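You operate a simulated robot arm through the tools that you are given. There is no shell and no other tool. Be economical: measure what you need, move in short steps, check, and stop when the job is done.

The job below is to be done with a simulated robot arm. You get a single attempt, and the scene is never put back.

TASK
Roll the skid back off the grit and brush the rail clean.
Fine: brake off, skid all the way back by its handle with hands clear of the rails, brake on before the brush goes in; brush back in its holder. Set down upright: yellow rail brush. What is to be rubbed or washed off counts as gone when no trace of it is left.
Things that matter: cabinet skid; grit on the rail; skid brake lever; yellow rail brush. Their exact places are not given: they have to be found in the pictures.

Only the result counts: the job must be done as asked and must still hold three seconds after the hand-in. Knocking over, shifting, dropping, spilling or breaking anything else fails it.

THE ROBOT
A 5-joint arm with a two-finger parallel gripper on a trunk, on a base that drives. Base frame: it is fixed to the floor where the robot stands at the start and does not move with it; the origin is under the middle of the robot, x ahead of it, y to its left, z up; the surface under the hand at the start is at about z = 53. Lengths are in cm, angles in degrees, forces in N, time in s.
It reaches about 113.4 cm from its shoulder. Its first joint turns from -149.0 to 149.0 degrees. Places, roughly: cabinet skid [110, 10, 100]; grit on the rail [80, -20, 50]; skid brake lever [70, 10, 70]. Payload 1.57 kg.
Tool frame: the origin (TCP) lies between the finger pads and is the grasp point; the fingertips stand 3 cm ahead of it; z points along the fingers, y is the line along which they close. Largest opening 11 cm; finger width 2.4, thickness 1.2; the body of the gripper, 4.8 by 11.2 cm, starts 7.8 cm behind the TCP.
Orientation is that of the tool frame in the base frame, as [roll, pitch, yaw] about the fixed x, y, z axes, in that order (R = Rz(yaw) Ry(pitch) Rx(roll)). With the fingers straight down and closing along the base's y, the tool's x points along the base's -x, its y along +y and its z along -z.

THE INTERFACE
- The arm moves only by the tool servo_tool. Its argument "steps" is one flat list of numbers, 7 for each row, row after row: the shift along the base's x, y, z in cm, then the turn, a rotation vector about the base's x, y, z in rad, then the finger opening in cm, from 0 to 11. In form: [dx, dy, dz, rx, ry, rz, jaw, dx, dy, dz, rx, ry, rz, jaw, ...]. A call has 1 to 8 rows; each row shifts and turns the commanded pose from where the row before left it. Rows are played at 5 a second. More than 5 cm and 8.6 degrees between two rows, or a gripper value outside its range, and nothing of the call is played. A pose out of reach is approached as far as the arm can. The call stops where the force on the tool passes 90 N (or 10 N more than at its start, if that is more) or the arm is blocked; 0.2 s more then pass. The fingers move at their own pace (about 7.2 cm/s each) and stop on an object; they squeeze with about 22 N. The grip force told is the motor's: it shows also when the fingers shut on nothing. Time passes only in rows, and 0.2 s behind the last, so rows that do not move let the fingers close. The reply holds the time, the measured pose of the TCP, the force on the tool along the base axes, the opening and the grip force, in the units named above and with some noise, with the torque about the TCP (base axes, N m) and any sound that the robot's microphone picked up, and new pictures: "pictures" is both (left out), scene, wrist or none.
- Cameras (640 x 400 px; columns grow to the right, rows downward): "scene" is now at [2.16, 17.02, 170.64]; the picture's right is [-0.54, -0.84, 0.00], its down [-0.63, 0.40, -0.66] and it looks along [0.56, -0.36, -0.75] (base axes); focal length 278 px, centre (320, 200). "wrist" rides on the gripper at [7, 1.6, -14.1] in the tool frame; the picture's right is [-0.23, 0.97, 0.00], its down [-0.86, -0.20, -0.48] and it looks along [-0.47, -0.11, 0.88] (tool axes); focal length 222 px, centre (320, 200).
- lift_body(by): slides the trunk up (or, below 0, down) by that many cm; the arm and the scene camera ride with it, the base frame stays. It gives what a move gives, with no picture.
- drive_base(legs): drives the robot by 1 to 6 legs, each [ahead, turn to the left] in cm and degrees, along the robot's own axes; the way and the turn of a leg run together, so that a leg with both is an arc; at most 150 cm and 180 degrees a leg. The arm and the cameras ride along, it lands a little off, and it stops where it bumps. It gives what a move gives, and a new picture of the scene camera.
- turn_head(pan, tilt): turns the head with the scene camera to pan (to the left, within 155 degrees either way) and tilt (down, from -29 to 69), counted from straight ahead of the robot. It gives what a move gives, and a new picture of the scene camera.
- locate(camera, pixels): for up to 12 pixels [column, row] of the newest picture of that camera ("zoom" is the newest enlarged one), the place [x, y, z] in the base frame of the surface seen there, good to about 0.3 cm. No time passes.
- close_up(camera, box): a new picture of the part [left, top, right, bottom] of that camera's present view, enlarged. No time passes.
- close_job(): hands the job in; it is judged then, once.

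Go step by step. Measure first, check grasps and placings, and put right what went wrong. The budget is 80 turns and 260 pictures, counting those below and the enlarged ones. Unless the task says otherwise, let go and move clear before handing in, and close with one line.

The tools are called after "Emit:" by a JSON object that holds its "method" and its "body". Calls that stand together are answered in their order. servo_tool: Moves the arm, as the interface text tells. Its arguments: {"type":"object","properties":{"steps":{"type":"array"},"pictures":{"type":"string","enum":["both","scene","wrist","none"]}},"required":["steps"]} The other tools are called the same way: lift_body (by) slides the trunk up or down; drive_base (legs) drives the base; turn_head (pan, tilt) turns the head that bears the scene camera; locate (camera, pixels) gives the place of the surface under pixels of a picture; close_up (camera, box) takes an enlarged picture of a part of a camera's view; close_job () hands the job in.

At the start:

```text
time: 0.0
ee_pos: [75.69, -27.03, 99.38]
tcp_rot: [180.0, 0.0, 179.2]
contact_force: [-0.4, 0.0, 0.0]
wrist_torque: [0.02, -0.02, -0.02]
finger_gap: 11.01
grip_force: 0.0
trunk travel left (down, up): [-72.7, 24.3]
robot x, y, heading: [-0.1, 3.99, 0.1]
head pan, tilt: [-32.6, 48.6]
```

scene: 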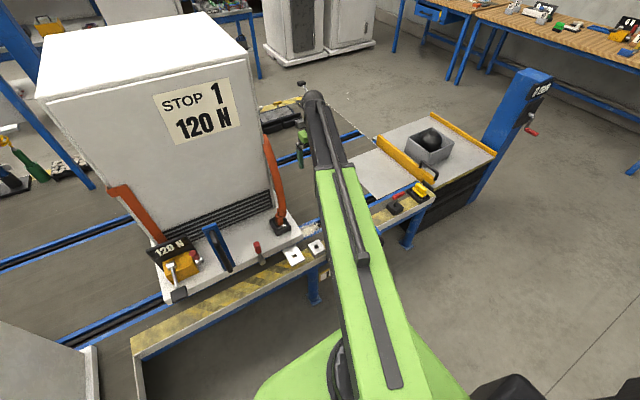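
wrist: 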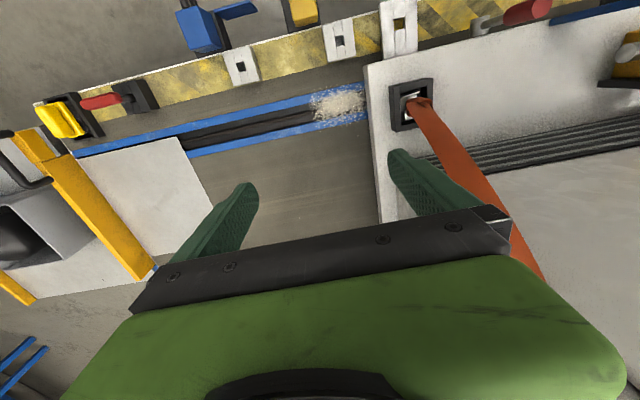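

The scene shows the cabinet on a skid (stop sign, "120 N"), a blue handle near (215,245), a red lever near (258,250), and grit at wrist (338,105). I'll enlarge to find the parts.

Emit:
{"method": "close_up", "body": {"camera": "scene", "box": [100, 170, 340, 320]}}

Emit:
{"method": "close_up", "body": {"camera": "wrist", "box": [0, 0, 320, 200]}}

Emit:
{"method": "close_up", "body": {"camera": "wrist", "box": [320, 0, 640, 200]}}

Emit:
{"method": "locate", "body": {"camera": "wrist", "pixels": [[60, 120], [100, 102], [140, 95], [338, 105], [370, 70], [405, 100], [240, 68], [400, 22], [525, 12], [485, 28], [205, 30], [180, 140]]}}

Emit:
{"method": "locate", "body": {"camera": "scene", "pixels": [[215, 245], [228, 268], [258, 250], [180, 265], [170, 245], [180, 293], [423, 187], [397, 207], [315, 247], [292, 256], [150, 230], [275, 180]]}}

```text
2.67 times, centred on (220, 245) of scene
```

zoom: 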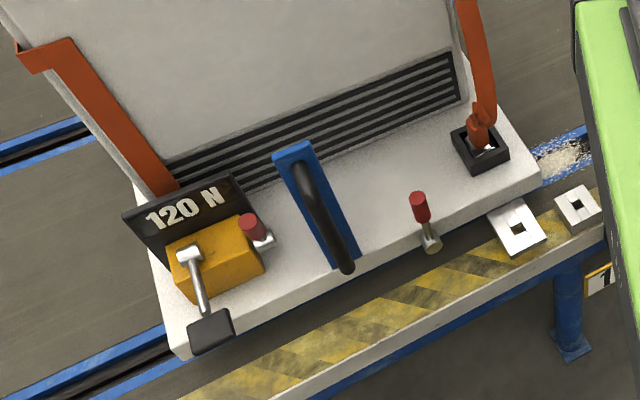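

```text
2.00 times, centred on (160, 100) of wrist
```

zoom: 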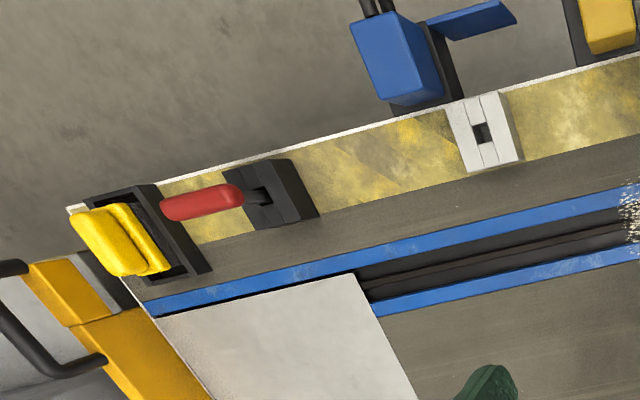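

```text
2.00 times, centred on (480, 100) of wrist
```

zoom: 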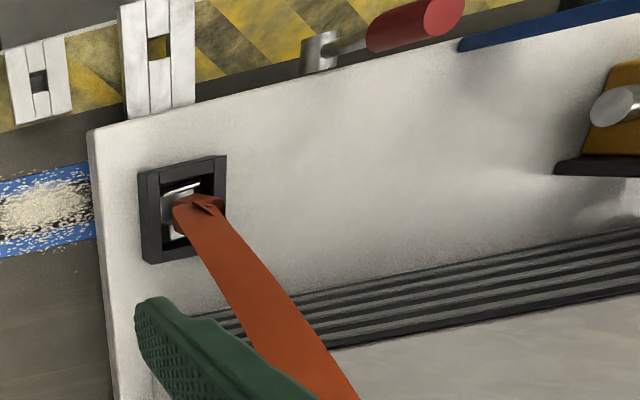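

```text
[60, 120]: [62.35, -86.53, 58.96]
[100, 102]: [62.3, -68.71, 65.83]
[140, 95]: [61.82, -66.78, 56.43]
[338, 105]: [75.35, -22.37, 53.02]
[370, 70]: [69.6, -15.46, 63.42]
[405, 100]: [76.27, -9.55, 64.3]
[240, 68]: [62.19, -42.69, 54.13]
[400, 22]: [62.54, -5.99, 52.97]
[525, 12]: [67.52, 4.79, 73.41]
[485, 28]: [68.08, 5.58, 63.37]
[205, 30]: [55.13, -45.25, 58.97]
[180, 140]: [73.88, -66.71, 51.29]
```

```text
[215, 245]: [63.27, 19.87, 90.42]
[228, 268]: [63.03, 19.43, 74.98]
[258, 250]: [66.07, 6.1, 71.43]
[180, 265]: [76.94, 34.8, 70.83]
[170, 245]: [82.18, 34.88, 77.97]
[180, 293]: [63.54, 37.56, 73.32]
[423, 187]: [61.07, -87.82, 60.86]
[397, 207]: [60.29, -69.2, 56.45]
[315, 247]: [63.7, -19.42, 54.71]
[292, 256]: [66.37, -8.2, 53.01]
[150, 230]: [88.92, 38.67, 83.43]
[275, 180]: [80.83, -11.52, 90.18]
```

The skid carries a black bar handle at about (63,19.5,75–92) and a red-knobbed lever at (66,6,72). The grit is at (75,-22,53), and the brush is probably the yellow thing around y=-69 or -87. I'll look around more before touching anything.

Emit:
{"method": "turn_head", "body": {"pan": 30, "tilt": 45}}

Emit:
{"method": "turn_head", "body": {"pan": -60, "tilt": 45}}

Emit:
{"method": "close_up", "body": {"camera": "scene", "box": [160, 100, 400, 250]}}

```text
time: 1.3
ee_pos: [75.6, -27.15, 99.5]
tcp_rot: [-180.0, 0.0, 179.1]
contact_force: [-1.2, -0.5, 0.4]
wrist_torque: [-0.02, -0.01, 0.01]
finger_gap: 11.0
grip_force: 0.0
trunk travel left (down, up): [-72.7, 24.3]
robot x, y, heading: [0.01, 3.77, -0.1]
head pan, tilt: [30.0, 45.0]
```

scene: 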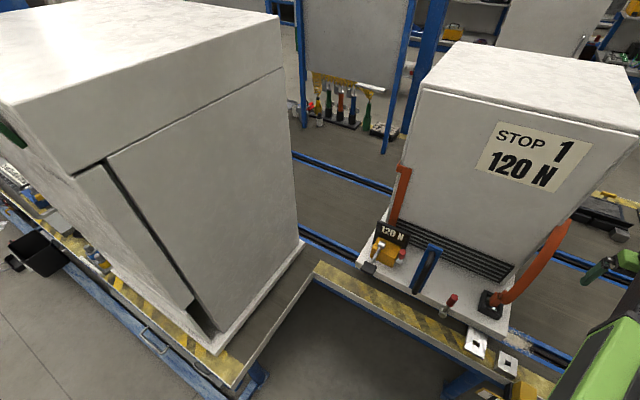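

```text
time: 3.0
ee_pos: [75.61, -27.04, 99.48]
tcp_rot: [180.0, 0.0, 179.2]
contact_force: [-0.5, -0.4, -0.2]
wrist_torque: [-0.03, -0.02, 0.0]
finger_gap: 11.01
grip_force: 0.1
trunk travel left (down, up): [-72.7, 24.3]
robot x, y, heading: [-0.06, 4.31, 0.2]
head pan, tilt: [-60.0, 45.0]
```

scene: 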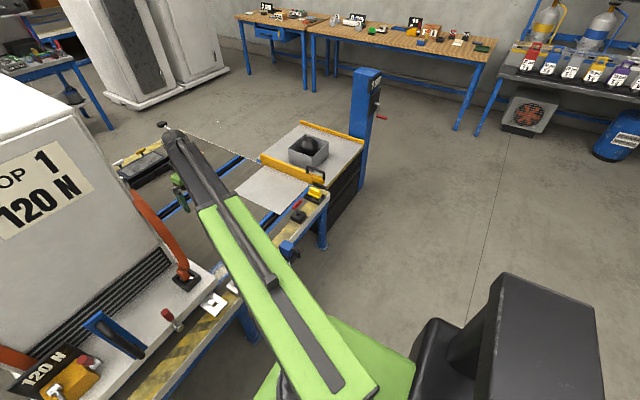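

```text
2.67 times, centred on (280, 175) of scene
```

zoom: 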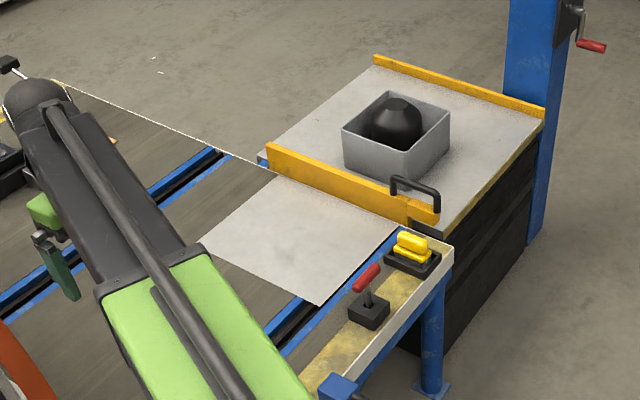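

The yellow brush in its black holder is at zoom (412,250), at the right end of the beam. I'll retract the arm and move it in front of the skid for close views of the brake and handle.

Emit:
{"method": "locate", "body": {"camera": "zoom", "pixels": [[412, 240], [412, 256], [435, 262], [390, 262], [366, 278], [368, 312], [420, 270]]}}

Emit:
{"method": "servo_tool", "body": {"steps": [-5, 0, 0, 0, 0, 0, 11, -5, 0, 0, 0, 0, 0, 11, -5, 0, 0, 0, 0, 0, 11, -5, 0, 0, 0, 0, 0, 11, -5, 5, 0, 0, 0, 0, 11, -2, 5, 0, 0, 0, 0, 11, 0, 5, 0, 0, 0, 0, 11, 0, 5, 0, 0, 0, 0, 11], "pictures": "none"}}

Emit:
{"method": "servo_tool", "body": {"steps": [0, 5, 0, 0, 0, 0, 8, 0, 5, 0, 0, 0, 0, 4, 0, 5, 0, 0, 0, 0, 2], "pictures": "wrist"}}

```text
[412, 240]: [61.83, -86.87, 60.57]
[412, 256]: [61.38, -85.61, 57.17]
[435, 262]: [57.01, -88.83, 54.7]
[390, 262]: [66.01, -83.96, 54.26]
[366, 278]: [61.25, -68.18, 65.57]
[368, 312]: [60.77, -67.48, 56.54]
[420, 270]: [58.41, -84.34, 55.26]
```

```text
refused: row 5 steps farther than a row can; nothing moved
```

```text
time: 3.8
ee_pos: [75.27, -12.05, 99.46]
tcp_rot: [-180.0, 0.0, 179.3]
contact_force: [0.6, 0.0, 0.2]
wrist_torque: [-0.03, -0.01, -0.01]
finger_gap: 2.0
grip_force: 0.1
trunk travel left (down, up): [-72.7, 24.3]
robot x, y, heading: [0.05, 4.31, 0.1]
head pan, tilt: [-60.0, 45.0]
```

wrist: 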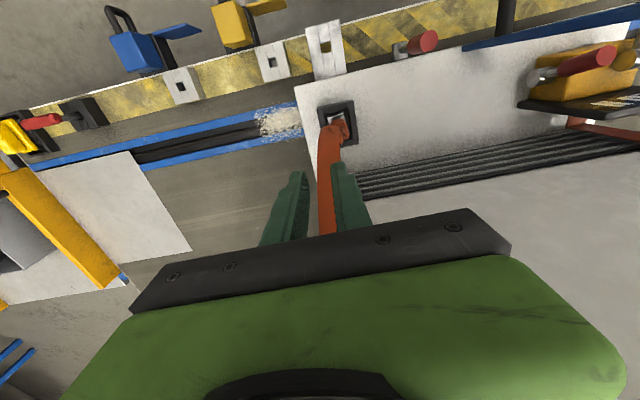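

The second call ran although the first was refused. It did no harm, and I read no contact. Now I'll pull straight back in x.

Emit:
{"method": "servo_tool", "body": {"steps": [-5, 0, 0, 0, 0, 0, 2, -5, 0, 0, 0, 0, 0, 2, -5, 0, 0, 0, 0, 0, 2, -5, 0, 0, 0, 0, 0, 2, -5, 0, 0, 0, 0, 0, 2, 0, 5, 0, 0, 0, 0, 2, 0, 5, 0, 0, 0, 0, 2, 0, 5, 0, 0, 0, 0, 2], "pictures": "wrist"}}

```text
time: 5.6
ee_pos: [57.3, 0.99, 99.41]
tcp_rot: [180.0, -0.2, 179.3]
contact_force: [0.0, 0.0, 0.8]
wrist_torque: [-0.01, 0.02, 0.01]
finger_gap: 1.98
grip_force: 0.1
out of reach, approached as far as the arm can: row 5, 6, 7
trunk travel left (down, up): [-72.7, 24.3]
robot x, y, heading: [-0.04, 4.38, 0.3]
head pan, tilt: [-60.0, 45.0]
```

wrist: 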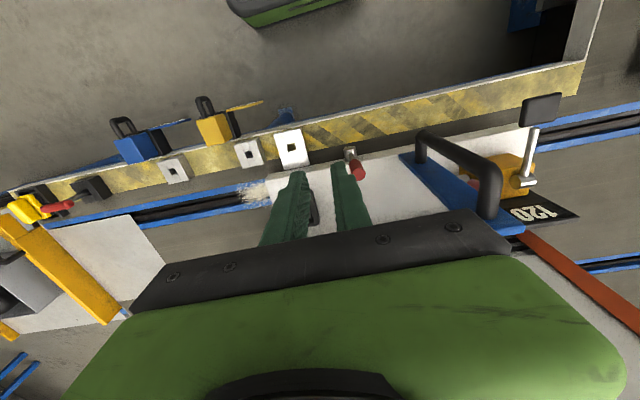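

Emit:
{"method": "close_up", "body": {"camera": "wrist", "box": [320, 60, 640, 260]}}

Emit:
{"method": "locate", "body": {"camera": "zoom", "pixels": [[56, 180], [72, 216], [200, 160], [270, 190], [340, 250], [338, 300], [430, 98], [420, 190], [410, 240], [520, 30], [200, 205], [330, 330]]}}

Emit:
{"method": "close_up", "body": {"camera": "wrist", "box": [80, 80, 320, 230]}}

Emit:
{"method": "turn_head", "body": {"pan": 5, "tilt": 50}}

```text
2.00 times, centred on (480, 160) of wrist
```

zoom: 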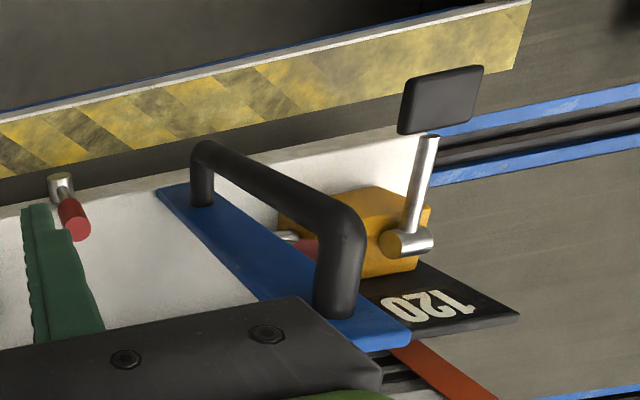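

```text
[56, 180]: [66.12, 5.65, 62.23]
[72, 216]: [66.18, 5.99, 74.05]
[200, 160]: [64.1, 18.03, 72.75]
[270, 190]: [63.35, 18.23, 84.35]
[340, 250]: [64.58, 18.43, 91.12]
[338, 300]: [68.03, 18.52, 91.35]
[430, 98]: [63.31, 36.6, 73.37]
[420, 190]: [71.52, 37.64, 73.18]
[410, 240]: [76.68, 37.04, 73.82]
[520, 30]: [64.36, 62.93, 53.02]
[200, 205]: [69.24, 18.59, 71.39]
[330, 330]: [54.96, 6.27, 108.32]
```

```text
2.67 times, centred on (200, 155) of wrist
```

zoom: 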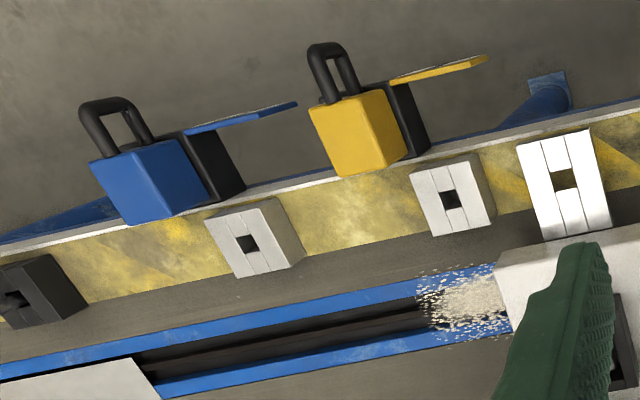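

```text
time: 6.9
ee_pos: [57.33, 0.94, 99.4]
tcp_rot: [-179.9, -0.1, 179.2]
contact_force: [0.0, 0.9, 0.3]
wrist_torque: [-0.02, -0.04, 0.0]
finger_gap: 2.01
grip_force: 0.1
trunk travel left (down, up): [-72.7, 24.3]
robot x, y, heading: [0.13, 4.37, 0.4]
head pan, tilt: [5.0, 50.0]
```

scene: 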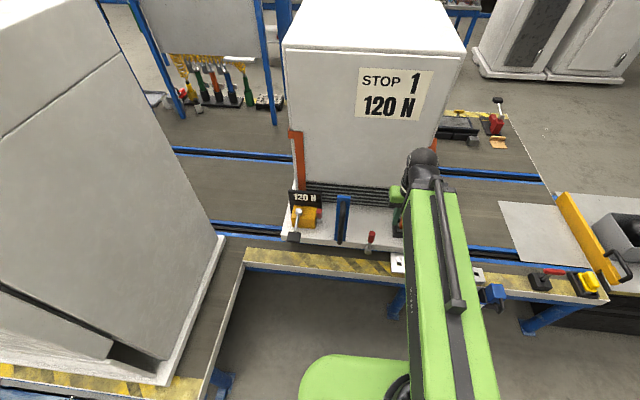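

Emit:
{"method": "close_up", "body": {"camera": "scene", "box": [280, 180, 420, 268]}}

Emit:
{"method": "close_up", "body": {"camera": "wrist", "box": [320, 130, 400, 180]}}

Emit:
{"method": "close_up", "body": {"camera": "scene", "box": [470, 250, 630, 350]}}

```text
4.55 times, centred on (350, 224) of scene
```

zoom: 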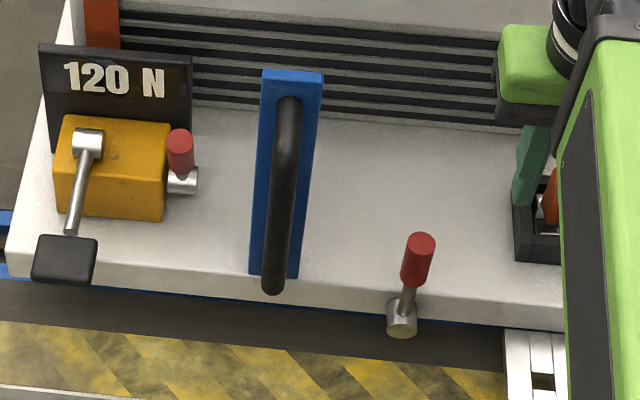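

```text
8.00 times, centred on (360, 155) of wrist
```

zoom: 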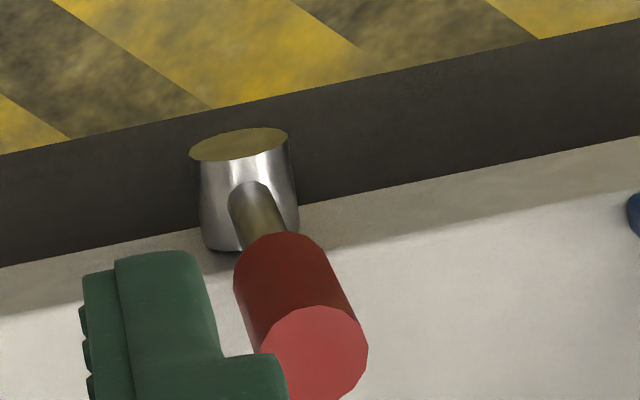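

```text
4.00 times, centred on (550, 300) of scene
```

zoom: 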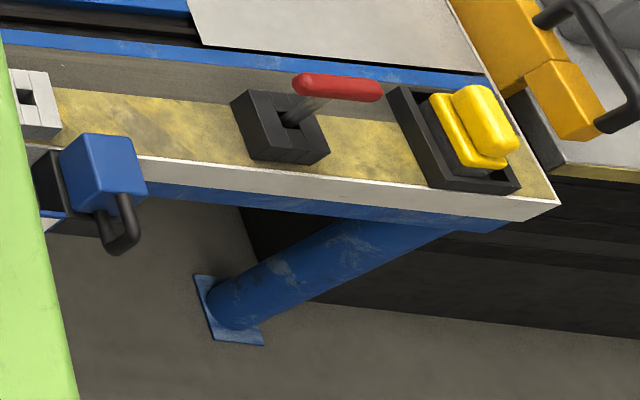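

The red lever (zoom (410,280)) pivots on a fore-aft shaft at about (66,5.7,62) and stands upright, so it swings sideways along y. I'll bring the open fingers over the knob.

Emit:
{"method": "servo_tool", "body": {"steps": [4, 2, 0, 0, 0, 0, 6, 4, 2, 0, 0, 0, 0, 6, 0, 0, 0, 0, 0, 0, 6], "pictures": "wrist"}}

```text
time: 7.7
ee_pos: [64.99, 5.22, 99.42]
tcp_rot: [-179.9, 0.0, 179.1]
contact_force: [0.7, -0.6, -0.9]
wrist_torque: [0.02, 0.01, -0.01]
finger_gap: 6.0
grip_force: 0.1
trunk travel left (down, up): [-72.7, 24.3]
robot x, y, heading: [0.04, 4.09, 0.2]
head pan, tilt: [5.0, 50.0]
```

wrist: 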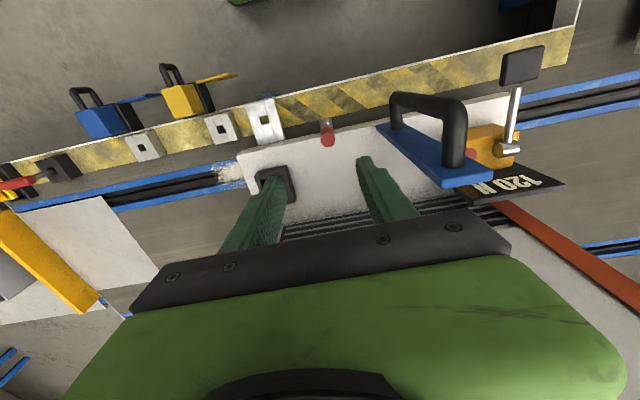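

Emit:
{"method": "servo_tool", "body": {"steps": [0.6, 0.6, -4, 0, 0, 0, 6, 0.6, 0.2, -4, 0, 0, 0, 6, 0, 0, -5, 0, 0, 0, 6, 0, 0, -4, 0, 0, 0, 6, 0, 0, -4, 0, 0, 0, 6, 0, 0, 0, 0, 0, 0, 6]}}

```text
time: 9.1
ee_pos: [65.8, 5.75, 99.56]
tcp_rot: [180.0, 0.1, 179.1]
contact_force: [-0.1, -0.2, -0.4]
wrist_torque: [-0.03, -0.01, 0.0]
finger_gap: 5.97
grip_force: 0.0
out of reach, approached as far as the arm can: row 1, 2, 3, 4, 5
trunk travel left (down, up): [-72.7, 24.3]
robot x, y, heading: [-0.18, 4.08, -0.0]
head pan, tilt: [5.0, 50.0]
```

scene: 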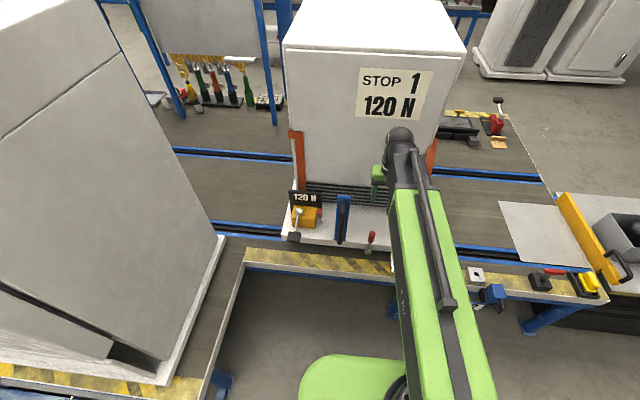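
wrist: 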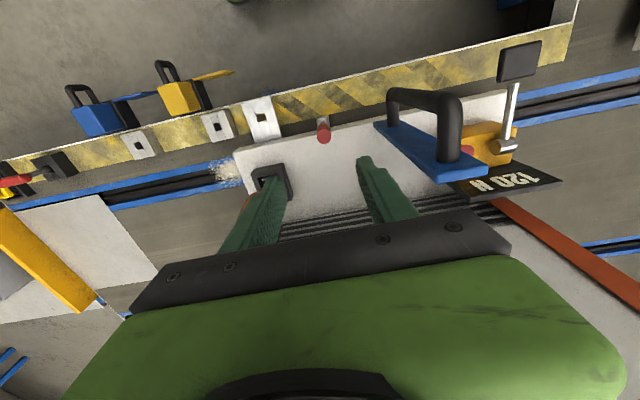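

The arm won't go lower at this trunk height, so I'll lower the trunk instead.

Emit:
{"method": "lift_body", "body": {"by": -18}}

Emit:
{"method": "close_up", "body": {"camera": "wrist", "box": [160, 80, 480, 280]}}

```text
time: 11.1
ee_pos: [65.64, 5.79, 81.43]
tcp_rot: [180.0, 0.0, 179.2]
contact_force: [0.4, 0.8, -0.4]
wrist_torque: [0.01, 0.01, 0.0]
finger_gap: 5.99
grip_force: 0.1
trunk travel left (down, up): [-54.7, 42.3]
robot x, y, heading: [0.19, 4.69, 0.1]
head pan, tilt: [5.0, 50.0]
```

```text
2.00 times, centred on (320, 180) of wrist
```

zoom: 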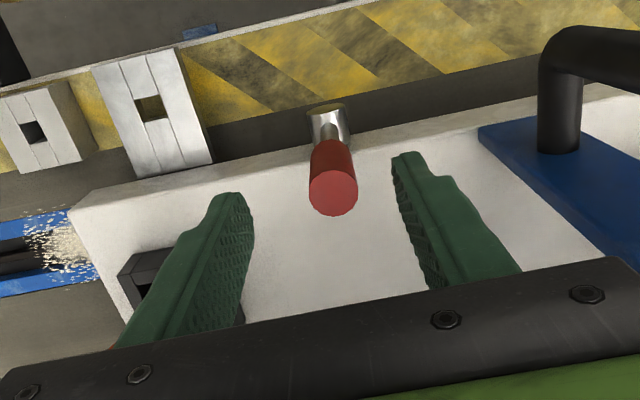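

Emit:
{"method": "locate", "body": {"camera": "zoom", "pixels": [[333, 193], [330, 155], [325, 112], [150, 108], [575, 60], [560, 130]]}}

Emit:
{"method": "lift_body", "body": {"by": -8.5}}

Emit:
{"method": "close_up", "body": {"camera": "wrist", "box": [160, 80, 480, 280]}}

```text
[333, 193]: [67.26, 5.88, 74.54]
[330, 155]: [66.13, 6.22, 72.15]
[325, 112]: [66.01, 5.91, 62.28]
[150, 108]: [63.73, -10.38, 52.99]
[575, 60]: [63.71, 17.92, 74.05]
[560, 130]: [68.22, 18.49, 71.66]
```

```text
time: 12.3
ee_pos: [65.82, 5.79, 73.01]
tcp_rot: [-180.0, 0.0, 179.1]
contact_force: [-0.3, -0.7, 0.4]
wrist_torque: [0.0, 0.0, -0.01]
finger_gap: 6.01
grip_force: 0.0
trunk travel left (down, up): [-46.2, 50.8]
robot x, y, heading: [0.44, 4.66, 0.6]
head pan, tilt: [5.0, 50.0]
```

```text
2.00 times, centred on (320, 180) of wrist
```

zoom: 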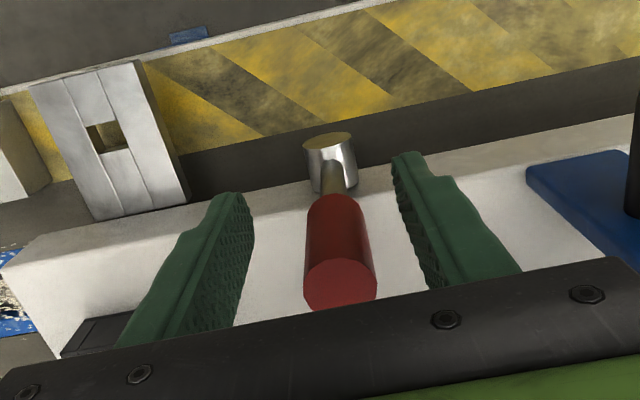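

The fingers straddle the knob (zoom (338,250)). I'll nudge toward -y in small steps and watch the force.

Emit:
{"method": "servo_tool", "body": {"steps": [0, -1, 0, 0, 0, 0, 6, 0, -1, 0, 0, 0, 0, 6, 0, -0.5, 0, 0, 0, 0, 6, 0, -0.5, 0, 0, 0, 0, 6, 0, 0, 0, 0, 0, 0, 6], "pictures": "wrist"}}

```text
time: 13.6
ee_pos: [65.74, 2.66, 72.91]
tcp_rot: [180.0, 0.0, 179.3]
contact_force: [-0.7, 0.4, 0.2]
wrist_torque: [0.04, -0.01, 0.03]
finger_gap: 6.08
grip_force: 0.2
trunk travel left (down, up): [-46.2, 50.8]
robot x, y, heading: [0.01, 4.19, 0.1]
head pan, tilt: [5.0, 50.0]
```

wrist: 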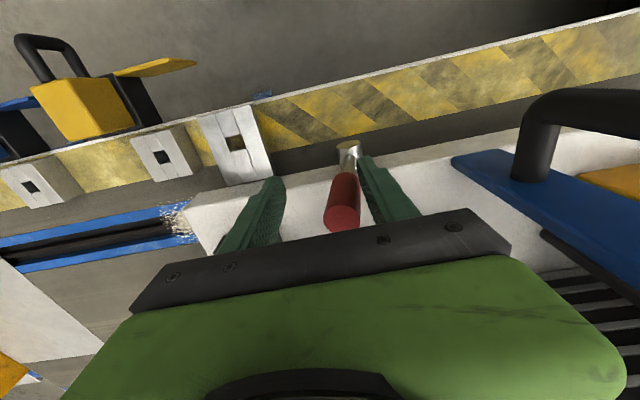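

Emit:
{"method": "servo_tool", "body": {"steps": [0, -1, 0, 0, 0, 0, 6, 0, -1, 0, 0, 0, 0, 6, 0, -1, 0, 0, 0, 0, 6, 0, -1, 0, 0, 0, 0, 6, 0, 0, 0, 0, 0, 0, 6], "pictures": "wrist"}}

Emit:
{"method": "locate", "body": {"camera": "wrist", "pixels": [[342, 218], [343, 190], [349, 148]]}}

```text
time: 14.8
ee_pos: [65.67, -1.25, 72.85]
tcp_rot: [-180.0, -0.1, 179.2]
contact_force: [-0.3, 0.6, 0.0]
wrist_torque: [0.01, -0.02, 0.01]
finger_gap: 6.02
grip_force: 0.0
trunk travel left (down, up): [-46.2, 50.8]
robot x, y, heading: [0.01, 3.84, -0.0]
head pan, tilt: [5.0, 50.0]
```

wrist: 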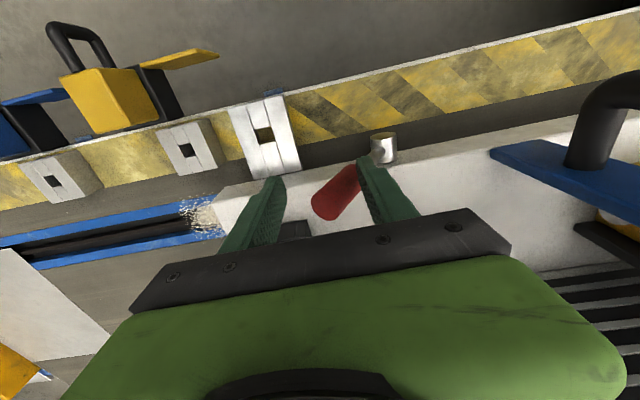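

```text
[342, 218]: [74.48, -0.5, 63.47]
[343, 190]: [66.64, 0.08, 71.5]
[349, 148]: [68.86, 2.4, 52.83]
```

The lever swings toward -y without resistance. I'll continue and follow the arc downward.

Emit:
{"method": "servo_tool", "body": {"steps": [0, -1, -0.7, 0, 0, 0, 6, 0, -1, -0.7, 0, 0, 0, 6, 0, -1, -0.7, 0, 0, 0, 6, 0, -1, -0.7, 0, 0, 0, 6, 0, 0, 0, 0, 0, 0, 6], "pictures": "wrist"}}

```text
time: 15.9
ee_pos: [65.77, -5.24, 72.96]
tcp_rot: [-180.0, 0.1, 179.2]
contact_force: [-0.6, -0.4, -0.1]
wrist_torque: [0.0, 0.0, 0.02]
finger_gap: 5.98
grip_force: 0.1
out of reach, approached as far as the arm can: row 1, 2, 3, 4
trunk travel left (down, up): [-46.2, 50.8]
robot x, y, heading: [0.36, 4.2, 0.4]
head pan, tilt: [5.0, 50.0]
```

wrist: 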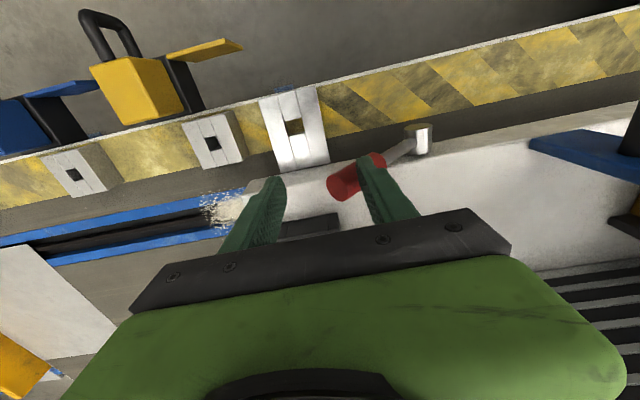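

Emit:
{"method": "locate", "body": {"camera": "wrist", "pixels": [[340, 190], [360, 170], [378, 158], [395, 150], [418, 135]]}}

Emit:
{"method": "lift_body", "body": {"by": -3}}

Emit:
{"method": "servo_tool", "body": {"steps": [0, -1, 0, 0, 0, 0, 6, 0, -1, 0, 0, 0, 0, 6, 0, 0, 0, 0, 0, 0, 6]}}

```text
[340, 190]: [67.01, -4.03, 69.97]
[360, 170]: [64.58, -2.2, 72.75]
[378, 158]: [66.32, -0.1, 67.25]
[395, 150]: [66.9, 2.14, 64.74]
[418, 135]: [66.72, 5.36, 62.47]
```

```text
time: 16.7
ee_pos: [65.78, -5.29, 69.87]
tcp_rot: [180.0, 0.0, 179.2]
contact_force: [0.8, -0.6, -0.2]
wrist_torque: [0.01, 0.03, -0.02]
finger_gap: 5.99
grip_force: 0.1
trunk travel left (down, up): [-43.2, 53.8]
robot x, y, heading: [0.09, 3.85, 0.2]
head pan, tilt: [5.0, 50.0]
```

```text
time: 17.5
ee_pos: [65.8, -7.24, 69.91]
tcp_rot: [-179.9, 0.0, 179.2]
contact_force: [-0.1, -0.8, 0.5]
wrist_torque: [0.02, -0.01, -0.02]
finger_gap: 6.03
grip_force: 0.1
trunk travel left (down, up): [-43.2, 53.8]
robot x, y, heading: [-0.05, 4.21, 0.1]
head pan, tilt: [5.0, 50.0]
```

scene: 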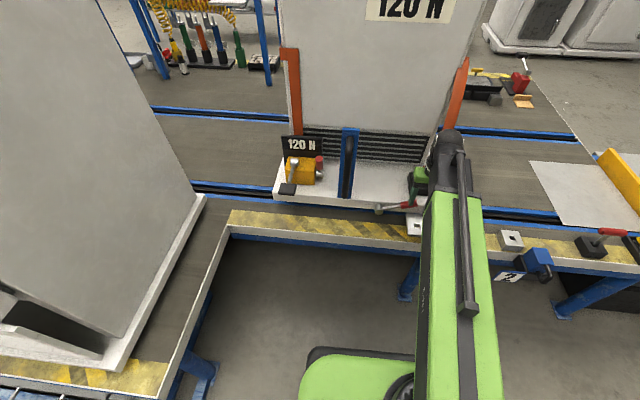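
wrist: 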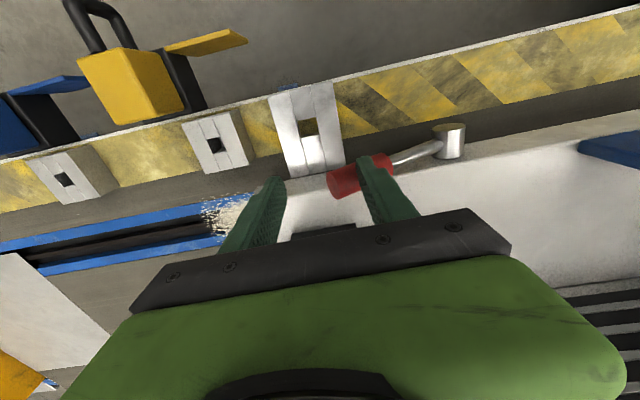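

Emit:
{"method": "lift_body", "body": {"by": -2}}

Emit:
{"method": "servo_tool", "body": {"steps": [0, -1, 0, 0, 0, 0, 6, 0, -1, 0, 0, 0, 0, 6, 0, 0, 0, 0, 0, 0, 6], "pictures": "wrist"}}

Emit:
{"method": "close_up", "body": {"camera": "scene", "box": [270, 130, 480, 261]}}

```text
time: 18.2
ee_pos: [65.95, -7.12, 67.95]
tcp_rot: [-179.9, 0.0, 179.1]
contact_force: [0.6, -0.3, 12.2]
wrist_torque: [0.39, -0.23, -0.13]
finger_gap: 5.99
grip_force: 0.0
trunk travel left (down, up): [-41.2, 55.8]
robot x, y, heading: [0.02, 4.52, 0.0]
head pan, tilt: [5.0, 50.0]
```

```text
time: 19.0
ee_pos: [65.72, -9.11, 68.15]
tcp_rot: [-179.8, 0.1, 179.2]
contact_force: [-3.7, -4.6, 19.4]
wrist_torque: [0.43, -0.1, 0.06]
finger_gap: 5.67
grip_force: 0.0
trunk travel left (down, up): [-41.2, 55.8]
robot x, y, heading: [-0.07, 4.04, 0.1]
head pan, tilt: [5.0, 50.0]
```

wrist: 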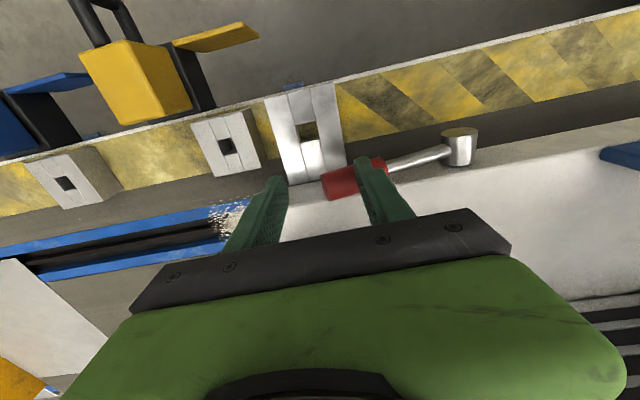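

```text
3.05 times, centred on (375, 196) of scene
```

zoom: 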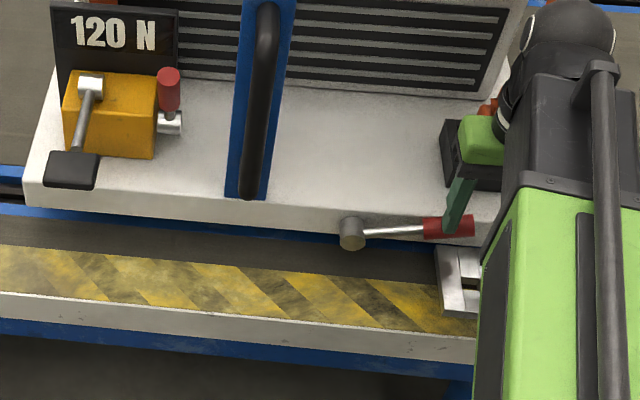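

The lever now lies over at its stop (zoom (400,229)), with 12–19 N of contact on it. I'll raise the arm and move over the black bar handle at about (63.5,18.3).

Emit:
{"method": "lift_body", "body": {"by": 31}}

Emit:
{"method": "servo_tool", "body": {"steps": [0, 5, 0, 0, 0, 0, 6, 0, 5, 0, 0, 0, 0, 6, 0, 5, 0, 0, 0, 0, 6, 0, 5, 0, 0, 0, 0, 6, 0, 5, 0, 0, 0, 0, 6, -2, 2.5, 0, 0, 0, 0, 6, 0, 0, 0, 0, 0, 0, 6]}}

Emit:
{"method": "close_up", "body": {"camera": "wrist", "box": [160, 80, 480, 280]}}

```text
time: 22.1
ee_pos: [65.71, -9.13, 98.92]
tcp_rot: [179.9, 0.0, 179.2]
contact_force: [0.3, 0.4, -0.3]
wrist_torque: [-0.04, 0.0, -0.02]
finger_gap: 6.0
grip_force: 0.1
trunk travel left (down, up): [-72.2, 24.8]
robot x, y, heading: [0.08, 4.45, -0.1]
head pan, tilt: [5.0, 50.0]
```

```text
time: 23.6
ee_pos: [64.08, 18.35, 99.07]
tcp_rot: [179.9, 0.0, 179.2]
contact_force: [0.5, 0.1, 0.3]
wrist_torque: [0.03, -0.02, 0.02]
finger_gap: 6.0
grip_force: 0.0
trunk travel left (down, up): [-72.2, 24.8]
robot x, y, heading: [0.07, 4.4, 0.4]
head pan, tilt: [5.0, 50.0]
```

scene: 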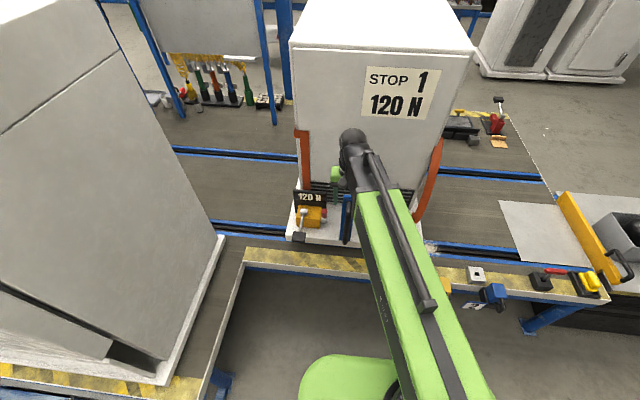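
wrist: 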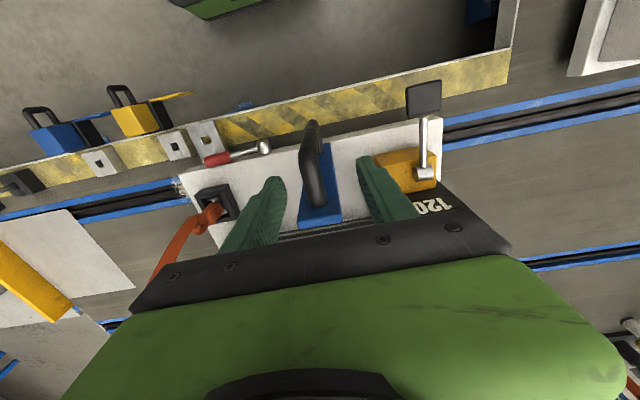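

```text
2.00 times, centred on (320, 180) of wrist
```

zoom: 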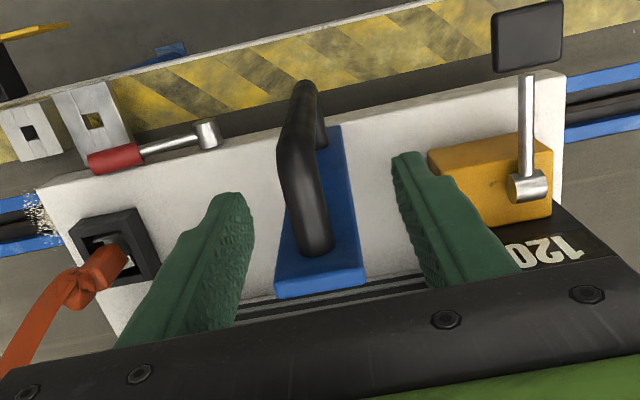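

Emit:
{"method": "locate", "body": {"camera": "zoom", "pixels": [[304, 88], [298, 130], [300, 180], [315, 240], [332, 150], [345, 270], [300, 285], [525, 45], [115, 158], [480, 180]]}}

Emit:
{"method": "locate", "body": {"camera": "scene", "pixels": [[225, 238], [215, 225], [180, 150], [290, 195], [250, 250], [190, 330]]}}

```text
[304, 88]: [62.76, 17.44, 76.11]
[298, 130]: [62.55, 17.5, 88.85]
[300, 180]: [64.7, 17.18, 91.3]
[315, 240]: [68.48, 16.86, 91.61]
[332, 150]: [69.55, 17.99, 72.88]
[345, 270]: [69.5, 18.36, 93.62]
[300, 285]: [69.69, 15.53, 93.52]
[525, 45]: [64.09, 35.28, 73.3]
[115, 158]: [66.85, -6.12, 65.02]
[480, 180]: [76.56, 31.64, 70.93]
```

```text
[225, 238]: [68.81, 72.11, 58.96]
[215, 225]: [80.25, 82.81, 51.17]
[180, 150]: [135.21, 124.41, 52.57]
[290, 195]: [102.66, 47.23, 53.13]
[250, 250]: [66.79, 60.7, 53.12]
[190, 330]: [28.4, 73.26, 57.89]
```

The bar is vertical at (63.3,17.3), z 75–91, with its plate at x=69.5. I'll align over it, lower, and grip it.

Emit:
{"method": "servo_tool", "body": {"steps": [-0.6, -1, 0, 0, 0, 0, 6.5, 0, 0, 0, 0, 0, 0, 6.5], "pictures": "none"}}

Emit:
{"method": "lift_body", "body": {"by": -13}}

Emit:
{"method": "servo_tool", "body": {"steps": [0, 0, 0, 0, 0, 0, 3, 0, 0, 0, 0, 0, 0, 1, 0, 0, 0, 0, 0, 0, 1, 0, 0, 0, 0, 0, 0, 1], "pictures": "wrist"}}

```text
time: 24.2
ee_pos: [63.32, 17.26, 98.91]
tcp_rot: [-180.0, 0.0, 179.3]
contact_force: [-1.3, 1.1, 0.6]
wrist_torque: [-0.02, -0.02, -0.04]
finger_gap: 6.5
grip_force: 0.1
trunk travel left (down, up): [-72.2, 24.8]
robot x, y, heading: [0.29, 4.07, 0.3]
head pan, tilt: [5.0, 50.0]
```

```text
time: 25.8
ee_pos: [63.34, 17.36, 85.72]
tcp_rot: [-179.9, 0.0, 179.1]
contact_force: [0.2, 0.7, 0.0]
wrist_torque: [-0.01, 0.0, 0.01]
finger_gap: 6.47
grip_force: 0.1
trunk travel left (down, up): [-59.2, 37.8]
robot x, y, heading: [-0.18, 4.34, 0.3]
head pan, tilt: [5.0, 50.0]
```

```text
time: 26.8
ee_pos: [63.38, 17.4, 85.85]
tcp_rot: [180.0, 0.0, 179.4]
contact_force: [1.4, -0.5, 2.6]
wrist_torque: [-0.21, 0.71, -0.17]
finger_gap: 2.22
grip_force: 35.2
trunk travel left (down, up): [-59.2, 37.8]
robot x, y, heading: [0.05, 4.14, -0.1]
head pan, tilt: [5.0, 50.0]
```

wrist: 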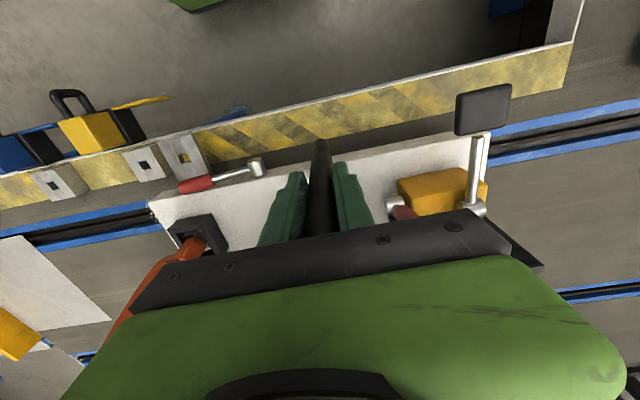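

Gripped: the gap is 2.22 and the grip force 35. Next I'll try a small push toward +y and watch the force.

Emit:
{"method": "servo_tool", "body": {"steps": [0, 0.5, 0, 0, 0, 0, 1, 0, 0.5, 0, 0, 0, 0, 1, 0, 0.5, 0, 0, 0, 0, 1, 0, 0.5, 0, 0, 0, 0, 1, 0, 0, 0, 0, 0, 0, 1], "pictures": "wrist"}}

```text
time: 28.0
ee_pos: [63.45, 19.48, 85.9]
tcp_rot: [179.9, 0.1, 179.2]
contact_force: [15.4, 2.2, 14.5]
wrist_torque: [-0.87, 0.84, -0.08]
finger_gap: 2.23
grip_force: 34.3
trunk travel left (down, up): [-59.2, 37.8]
robot x, y, heading: [0.14, 4.25, 0.3]
head pan, tilt: [5.0, 50.0]
```

wrist: 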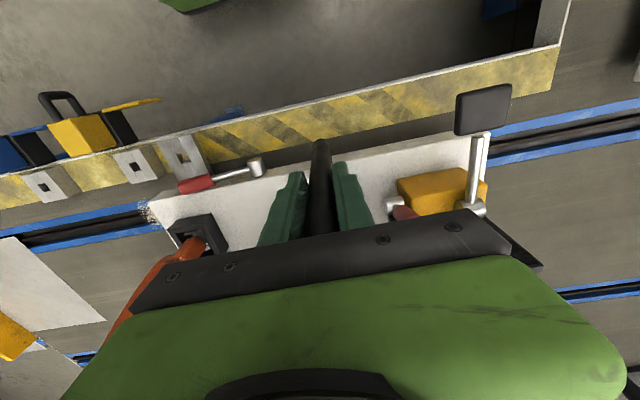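

The skid rolls freely with it (the beam shifts relative to the skid). I'll continue +y in 1 cm rows.

Emit:
{"method": "servo_tool", "body": {"steps": [0, 1, 0, 0, 0, 0, 1, 0, 1, 0, 0, 0, 0, 1, 0, 1, 0, 0, 0, 0, 1, 0, 1, 0, 0, 0, 0, 1, 0, 1, 0, 0, 0, 0, 1, 0, 1, 0, 0, 0, 0, 1, 0, 1, 0, 0, 0, 0, 1, 0, 0, 0, 0, 0, 0, 1], "pictures": "none"}}

Emit:
{"method": "servo_tool", "body": {"steps": [0, 1, 0, 0, 0, 0, 1, 0, 1, 0, 0, 0, 0, 1, 0, 1, 0, 0, 0, 0, 1, 0, 1, 0, 0, 0, 0, 1, 0, 1, 0, 0, 0, 0, 1, 0, 1, 0, 0, 0, 0, 1, 0, 1, 0, 0, 0, 0, 1, 0, 0, 0, 0, 0, 0, 1], "pictures": "both"}}

```text
time: 29.8
ee_pos: [63.53, 26.46, 85.79]
tcp_rot: [180.0, 0.1, 179.3]
contact_force: [25.6, 5.7, 20.5]
wrist_torque: [-1.3, 0.28, 0.05]
finger_gap: 2.2
grip_force: 35.0
trunk travel left (down, up): [-59.2, 37.8]
robot x, y, heading: [-0.18, 4.74, 0.2]
head pan, tilt: [5.0, 50.0]
```

```text
time: 31.6
ee_pos: [63.32, 32.79, 85.94]
tcp_rot: [-179.8, 0.0, 179.1]
contact_force: [-4.8, -49.0, -20.6]
wrist_torque: [2.4, 0.04, -0.68]
finger_gap: 5.36
grip_force: 23.7
trunk travel left (down, up): [-59.2, 37.8]
robot x, y, heading: [0.15, 4.12, 0.0]
head pan, tilt: [5.0, 50.0]
```

scene: 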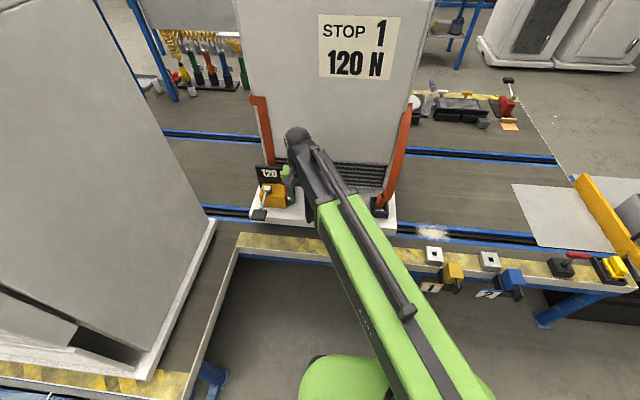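
wrist: 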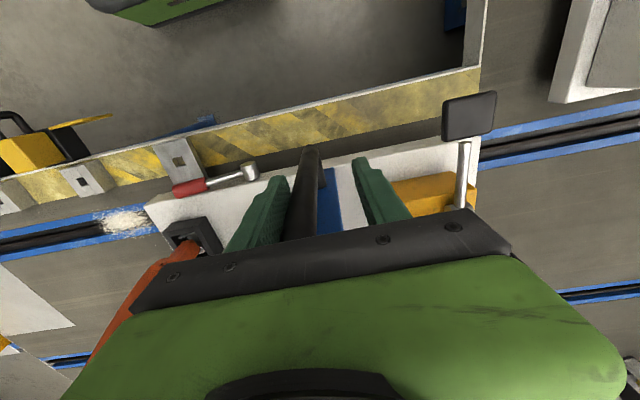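

The force jumped to 49 N and the bar wedged the fingers open, so the skid may have met an end stop. I'll check.

Emit:
{"method": "locate", "body": {"camera": "wrist", "pixels": [[180, 160], [80, 182], [125, 220], [153, 205], [465, 150], [470, 120], [245, 175], [308, 155], [475, 90], [470, 200], [560, 95]]}}

Emit:
{"method": "close_up", "body": {"camera": "wrist", "box": [340, 60, 600, 222]}}

Emit:
{"method": "close_up", "body": {"camera": "scene", "box": [190, 150, 350, 250]}}

```text
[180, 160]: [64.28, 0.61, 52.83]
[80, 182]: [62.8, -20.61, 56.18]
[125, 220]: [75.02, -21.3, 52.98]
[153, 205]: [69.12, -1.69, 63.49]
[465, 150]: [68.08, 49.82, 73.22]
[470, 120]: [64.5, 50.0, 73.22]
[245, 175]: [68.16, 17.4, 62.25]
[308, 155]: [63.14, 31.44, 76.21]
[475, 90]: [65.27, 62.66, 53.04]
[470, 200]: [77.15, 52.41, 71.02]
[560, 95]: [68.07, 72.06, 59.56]
```

```text
2.46 times, centred on (470, 141) of wrist
```

zoom: 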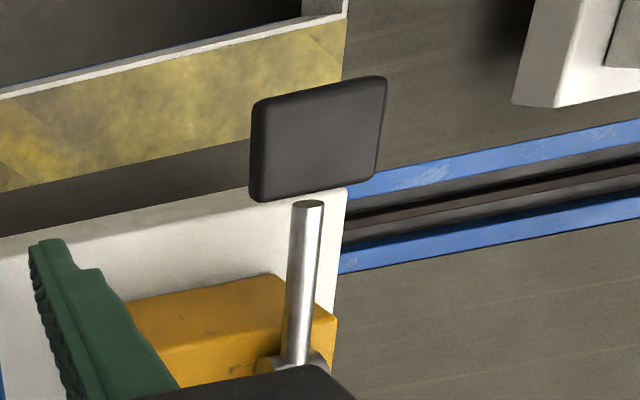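

```text
4.00 times, centred on (270, 200) of scene
```

zoom: 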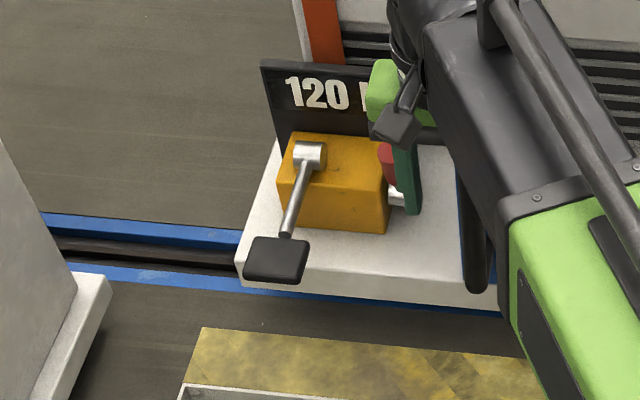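

The skid rolled about 14 cm: the pedal moved from y=35.3 to 50 and the handle from 17.3 to 31.4. I'll push slightly further to see whether this is the hard stop.

Emit:
{"method": "servo_tool", "body": {"steps": [0, 0.4, 0, 0, 0, 0, 5, 0, 0.4, 0, 0, 0, 0, 5, 0, 0.4, 0, 0, 0, 0, 5, 0, 0, 0, 0, 0, 0, 5], "pictures": "wrist"}}

Emit:
{"method": "locate", "body": {"camera": "wrist", "pixels": [[245, 175], [308, 155], [470, 120], [125, 220]]}}

```text
time: 32.6
ee_pos: [63.31, 34.17, 86.01]
tcp_rot: [-179.8, 0.0, 179.2]
contact_force: [-0.9, -33.2, -6.9]
wrist_torque: [1.43, 0.07, -0.43]
finger_gap: 7.98
grip_force: 16.6
trunk travel left (down, up): [-59.2, 37.8]
robot x, y, heading: [0.08, 4.45, 0.1]
head pan, tilt: [5.0, 50.0]
```

wrist: 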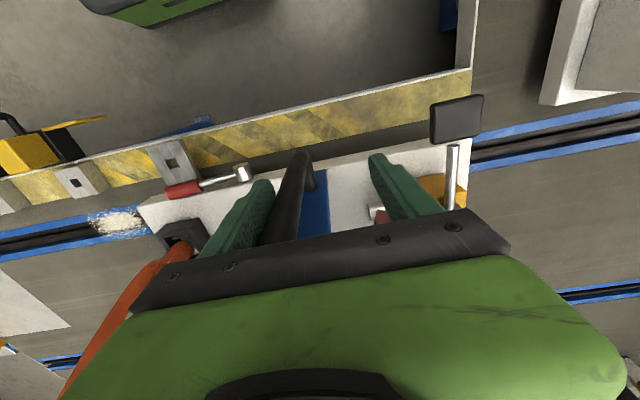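

```text
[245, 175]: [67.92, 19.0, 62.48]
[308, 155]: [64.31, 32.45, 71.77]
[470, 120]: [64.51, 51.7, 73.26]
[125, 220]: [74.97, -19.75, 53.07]
```

Emit:
{"method": "locate", "body": {"camera": "wrist", "pixels": [[243, 172], [302, 155], [457, 118], [115, 220], [460, 160], [138, 205]]}}

Emit:
{"method": "servo_tool", "body": {"steps": [0, -1, 0, 0, 0, 0, 6, 0, -1, 0, 0, 0, 0, 6, 0, 0, 0, 0, 0, 0, 6, 0, 0, 0, 0, 0, 0, 6], "pictures": "wrist"}}

```text
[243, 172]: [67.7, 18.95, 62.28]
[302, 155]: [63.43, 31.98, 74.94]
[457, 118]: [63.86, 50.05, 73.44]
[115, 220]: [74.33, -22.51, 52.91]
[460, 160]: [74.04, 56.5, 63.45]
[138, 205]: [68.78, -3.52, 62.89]
```

```text
time: 33.6
ee_pos: [63.35, 32.56, 86.0]
tcp_rot: [-180.0, 0.0, 179.3]
contact_force: [0.7, 0.5, 0.3]
wrist_torque: [0.0, 0.0, -0.02]
finger_gap: 6.0
grip_force: 0.1
trunk travel left (down, up): [-59.2, 37.8]
robot x, y, heading: [-0.21, 4.71, 0.2]
head pan, tilt: [5.0, 50.0]
```

wrist: 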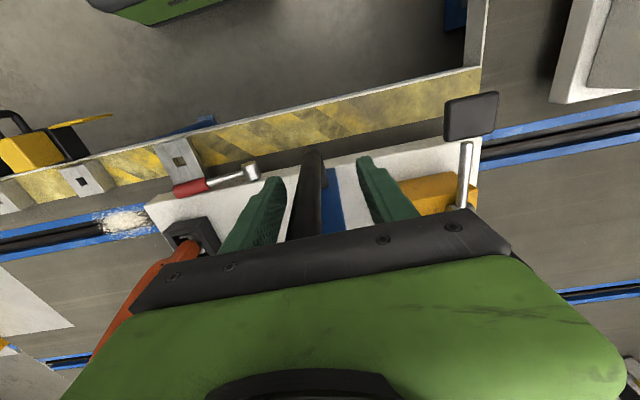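

The skid stayed put under about 49 N, but the fingers gave way, so I'll confirm with a solid push. I'll close the fingers and press the bar from its -y side.

Emit:
{"method": "lift_body", "body": {"by": 12}}

Emit:
{"method": "servo_tool", "body": {"steps": [0, -2, 0, 0, 0, 0, 0, 0, -2, 0, 0, 0, 0, 0, 0, 0, 0, 0, 0, 0, 0, 0, 0, 0, 0, 0, 0, 0], "pictures": "none"}}

Emit:
{"method": "lift_body", "body": {"by": -12}}

Emit:
{"method": "servo_tool", "body": {"steps": [0, 0.5, 0, 0, 0, 0, 0, 0, 0.5, 0, 0, 0, 0, 0, 0, 0.5, 0, 0, 0, 0, 0, 0, 0.5, 0, 0, 0, 0, 0, 0, 0, 0, 0, 0, 0, 0], "pictures": "wrist"}}

```text
time: 35.1
ee_pos: [63.33, 32.7, 97.79]
tcp_rot: [180.0, 0.0, 179.3]
contact_force: [-0.4, -0.1, -0.2]
wrist_torque: [0.01, 0.01, 0.01]
finger_gap: 6.02
grip_force: 0.1
trunk travel left (down, up): [-71.2, 25.8]
robot x, y, heading: [0.55, 3.86, 0.1]
head pan, tilt: [5.0, 50.0]
```

```text
time: 36.1
ee_pos: [63.22, 28.62, 97.96]
tcp_rot: [180.0, 0.0, 179.3]
contact_force: [0.4, -0.1, -0.1]
wrist_torque: [0.03, 0.0, 0.01]
finger_gap: 0.0
grip_force: 21.1
trunk travel left (down, up): [-71.2, 25.8]
robot x, y, heading: [0.22, 4.38, 0.1]
head pan, tilt: [5.0, 50.0]
```

```text
time: 37.6
ee_pos: [63.25, 28.43, 86.01]
tcp_rot: [180.0, 0.0, 179.3]
contact_force: [1.1, 0.2, -0.6]
wrist_torque: [0.0, 0.01, 0.04]
finger_gap: 0.01
grip_force: 21.3
trunk travel left (down, up): [-59.2, 37.8]
robot x, y, heading: [-0.11, 4.26, 0.4]
head pan, tilt: [5.0, 50.0]
```

```text
time: 38.5
ee_pos: [63.25, 28.65, 85.84]
tcp_rot: [-178.7, -0.1, 178.6]
contact_force: [-2.9, -27.6, -7.2]
wrist_torque: [1.01, -0.13, -0.34]
finger_gap: 0.01
grip_force: 21.6
trunk travel left (down, up): [-59.2, 37.8]
robot x, y, heading: [-0.06, 4.27, 0.1]
head pan, tilt: [5.0, 50.0]
stopped in row 4: the force on the tool passed its limit at 97 N (the readings are from after the stop); the commanded pose is now the measured one
```

wrist: 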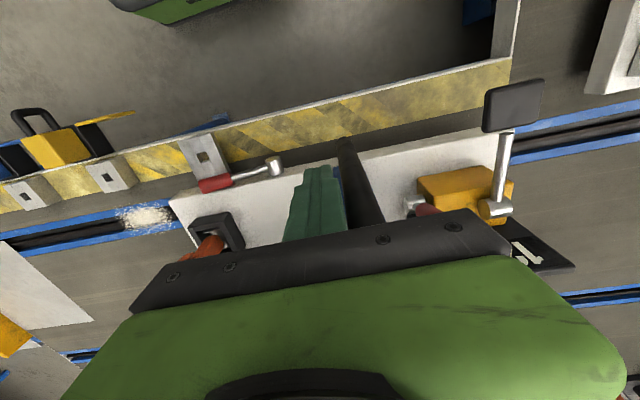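

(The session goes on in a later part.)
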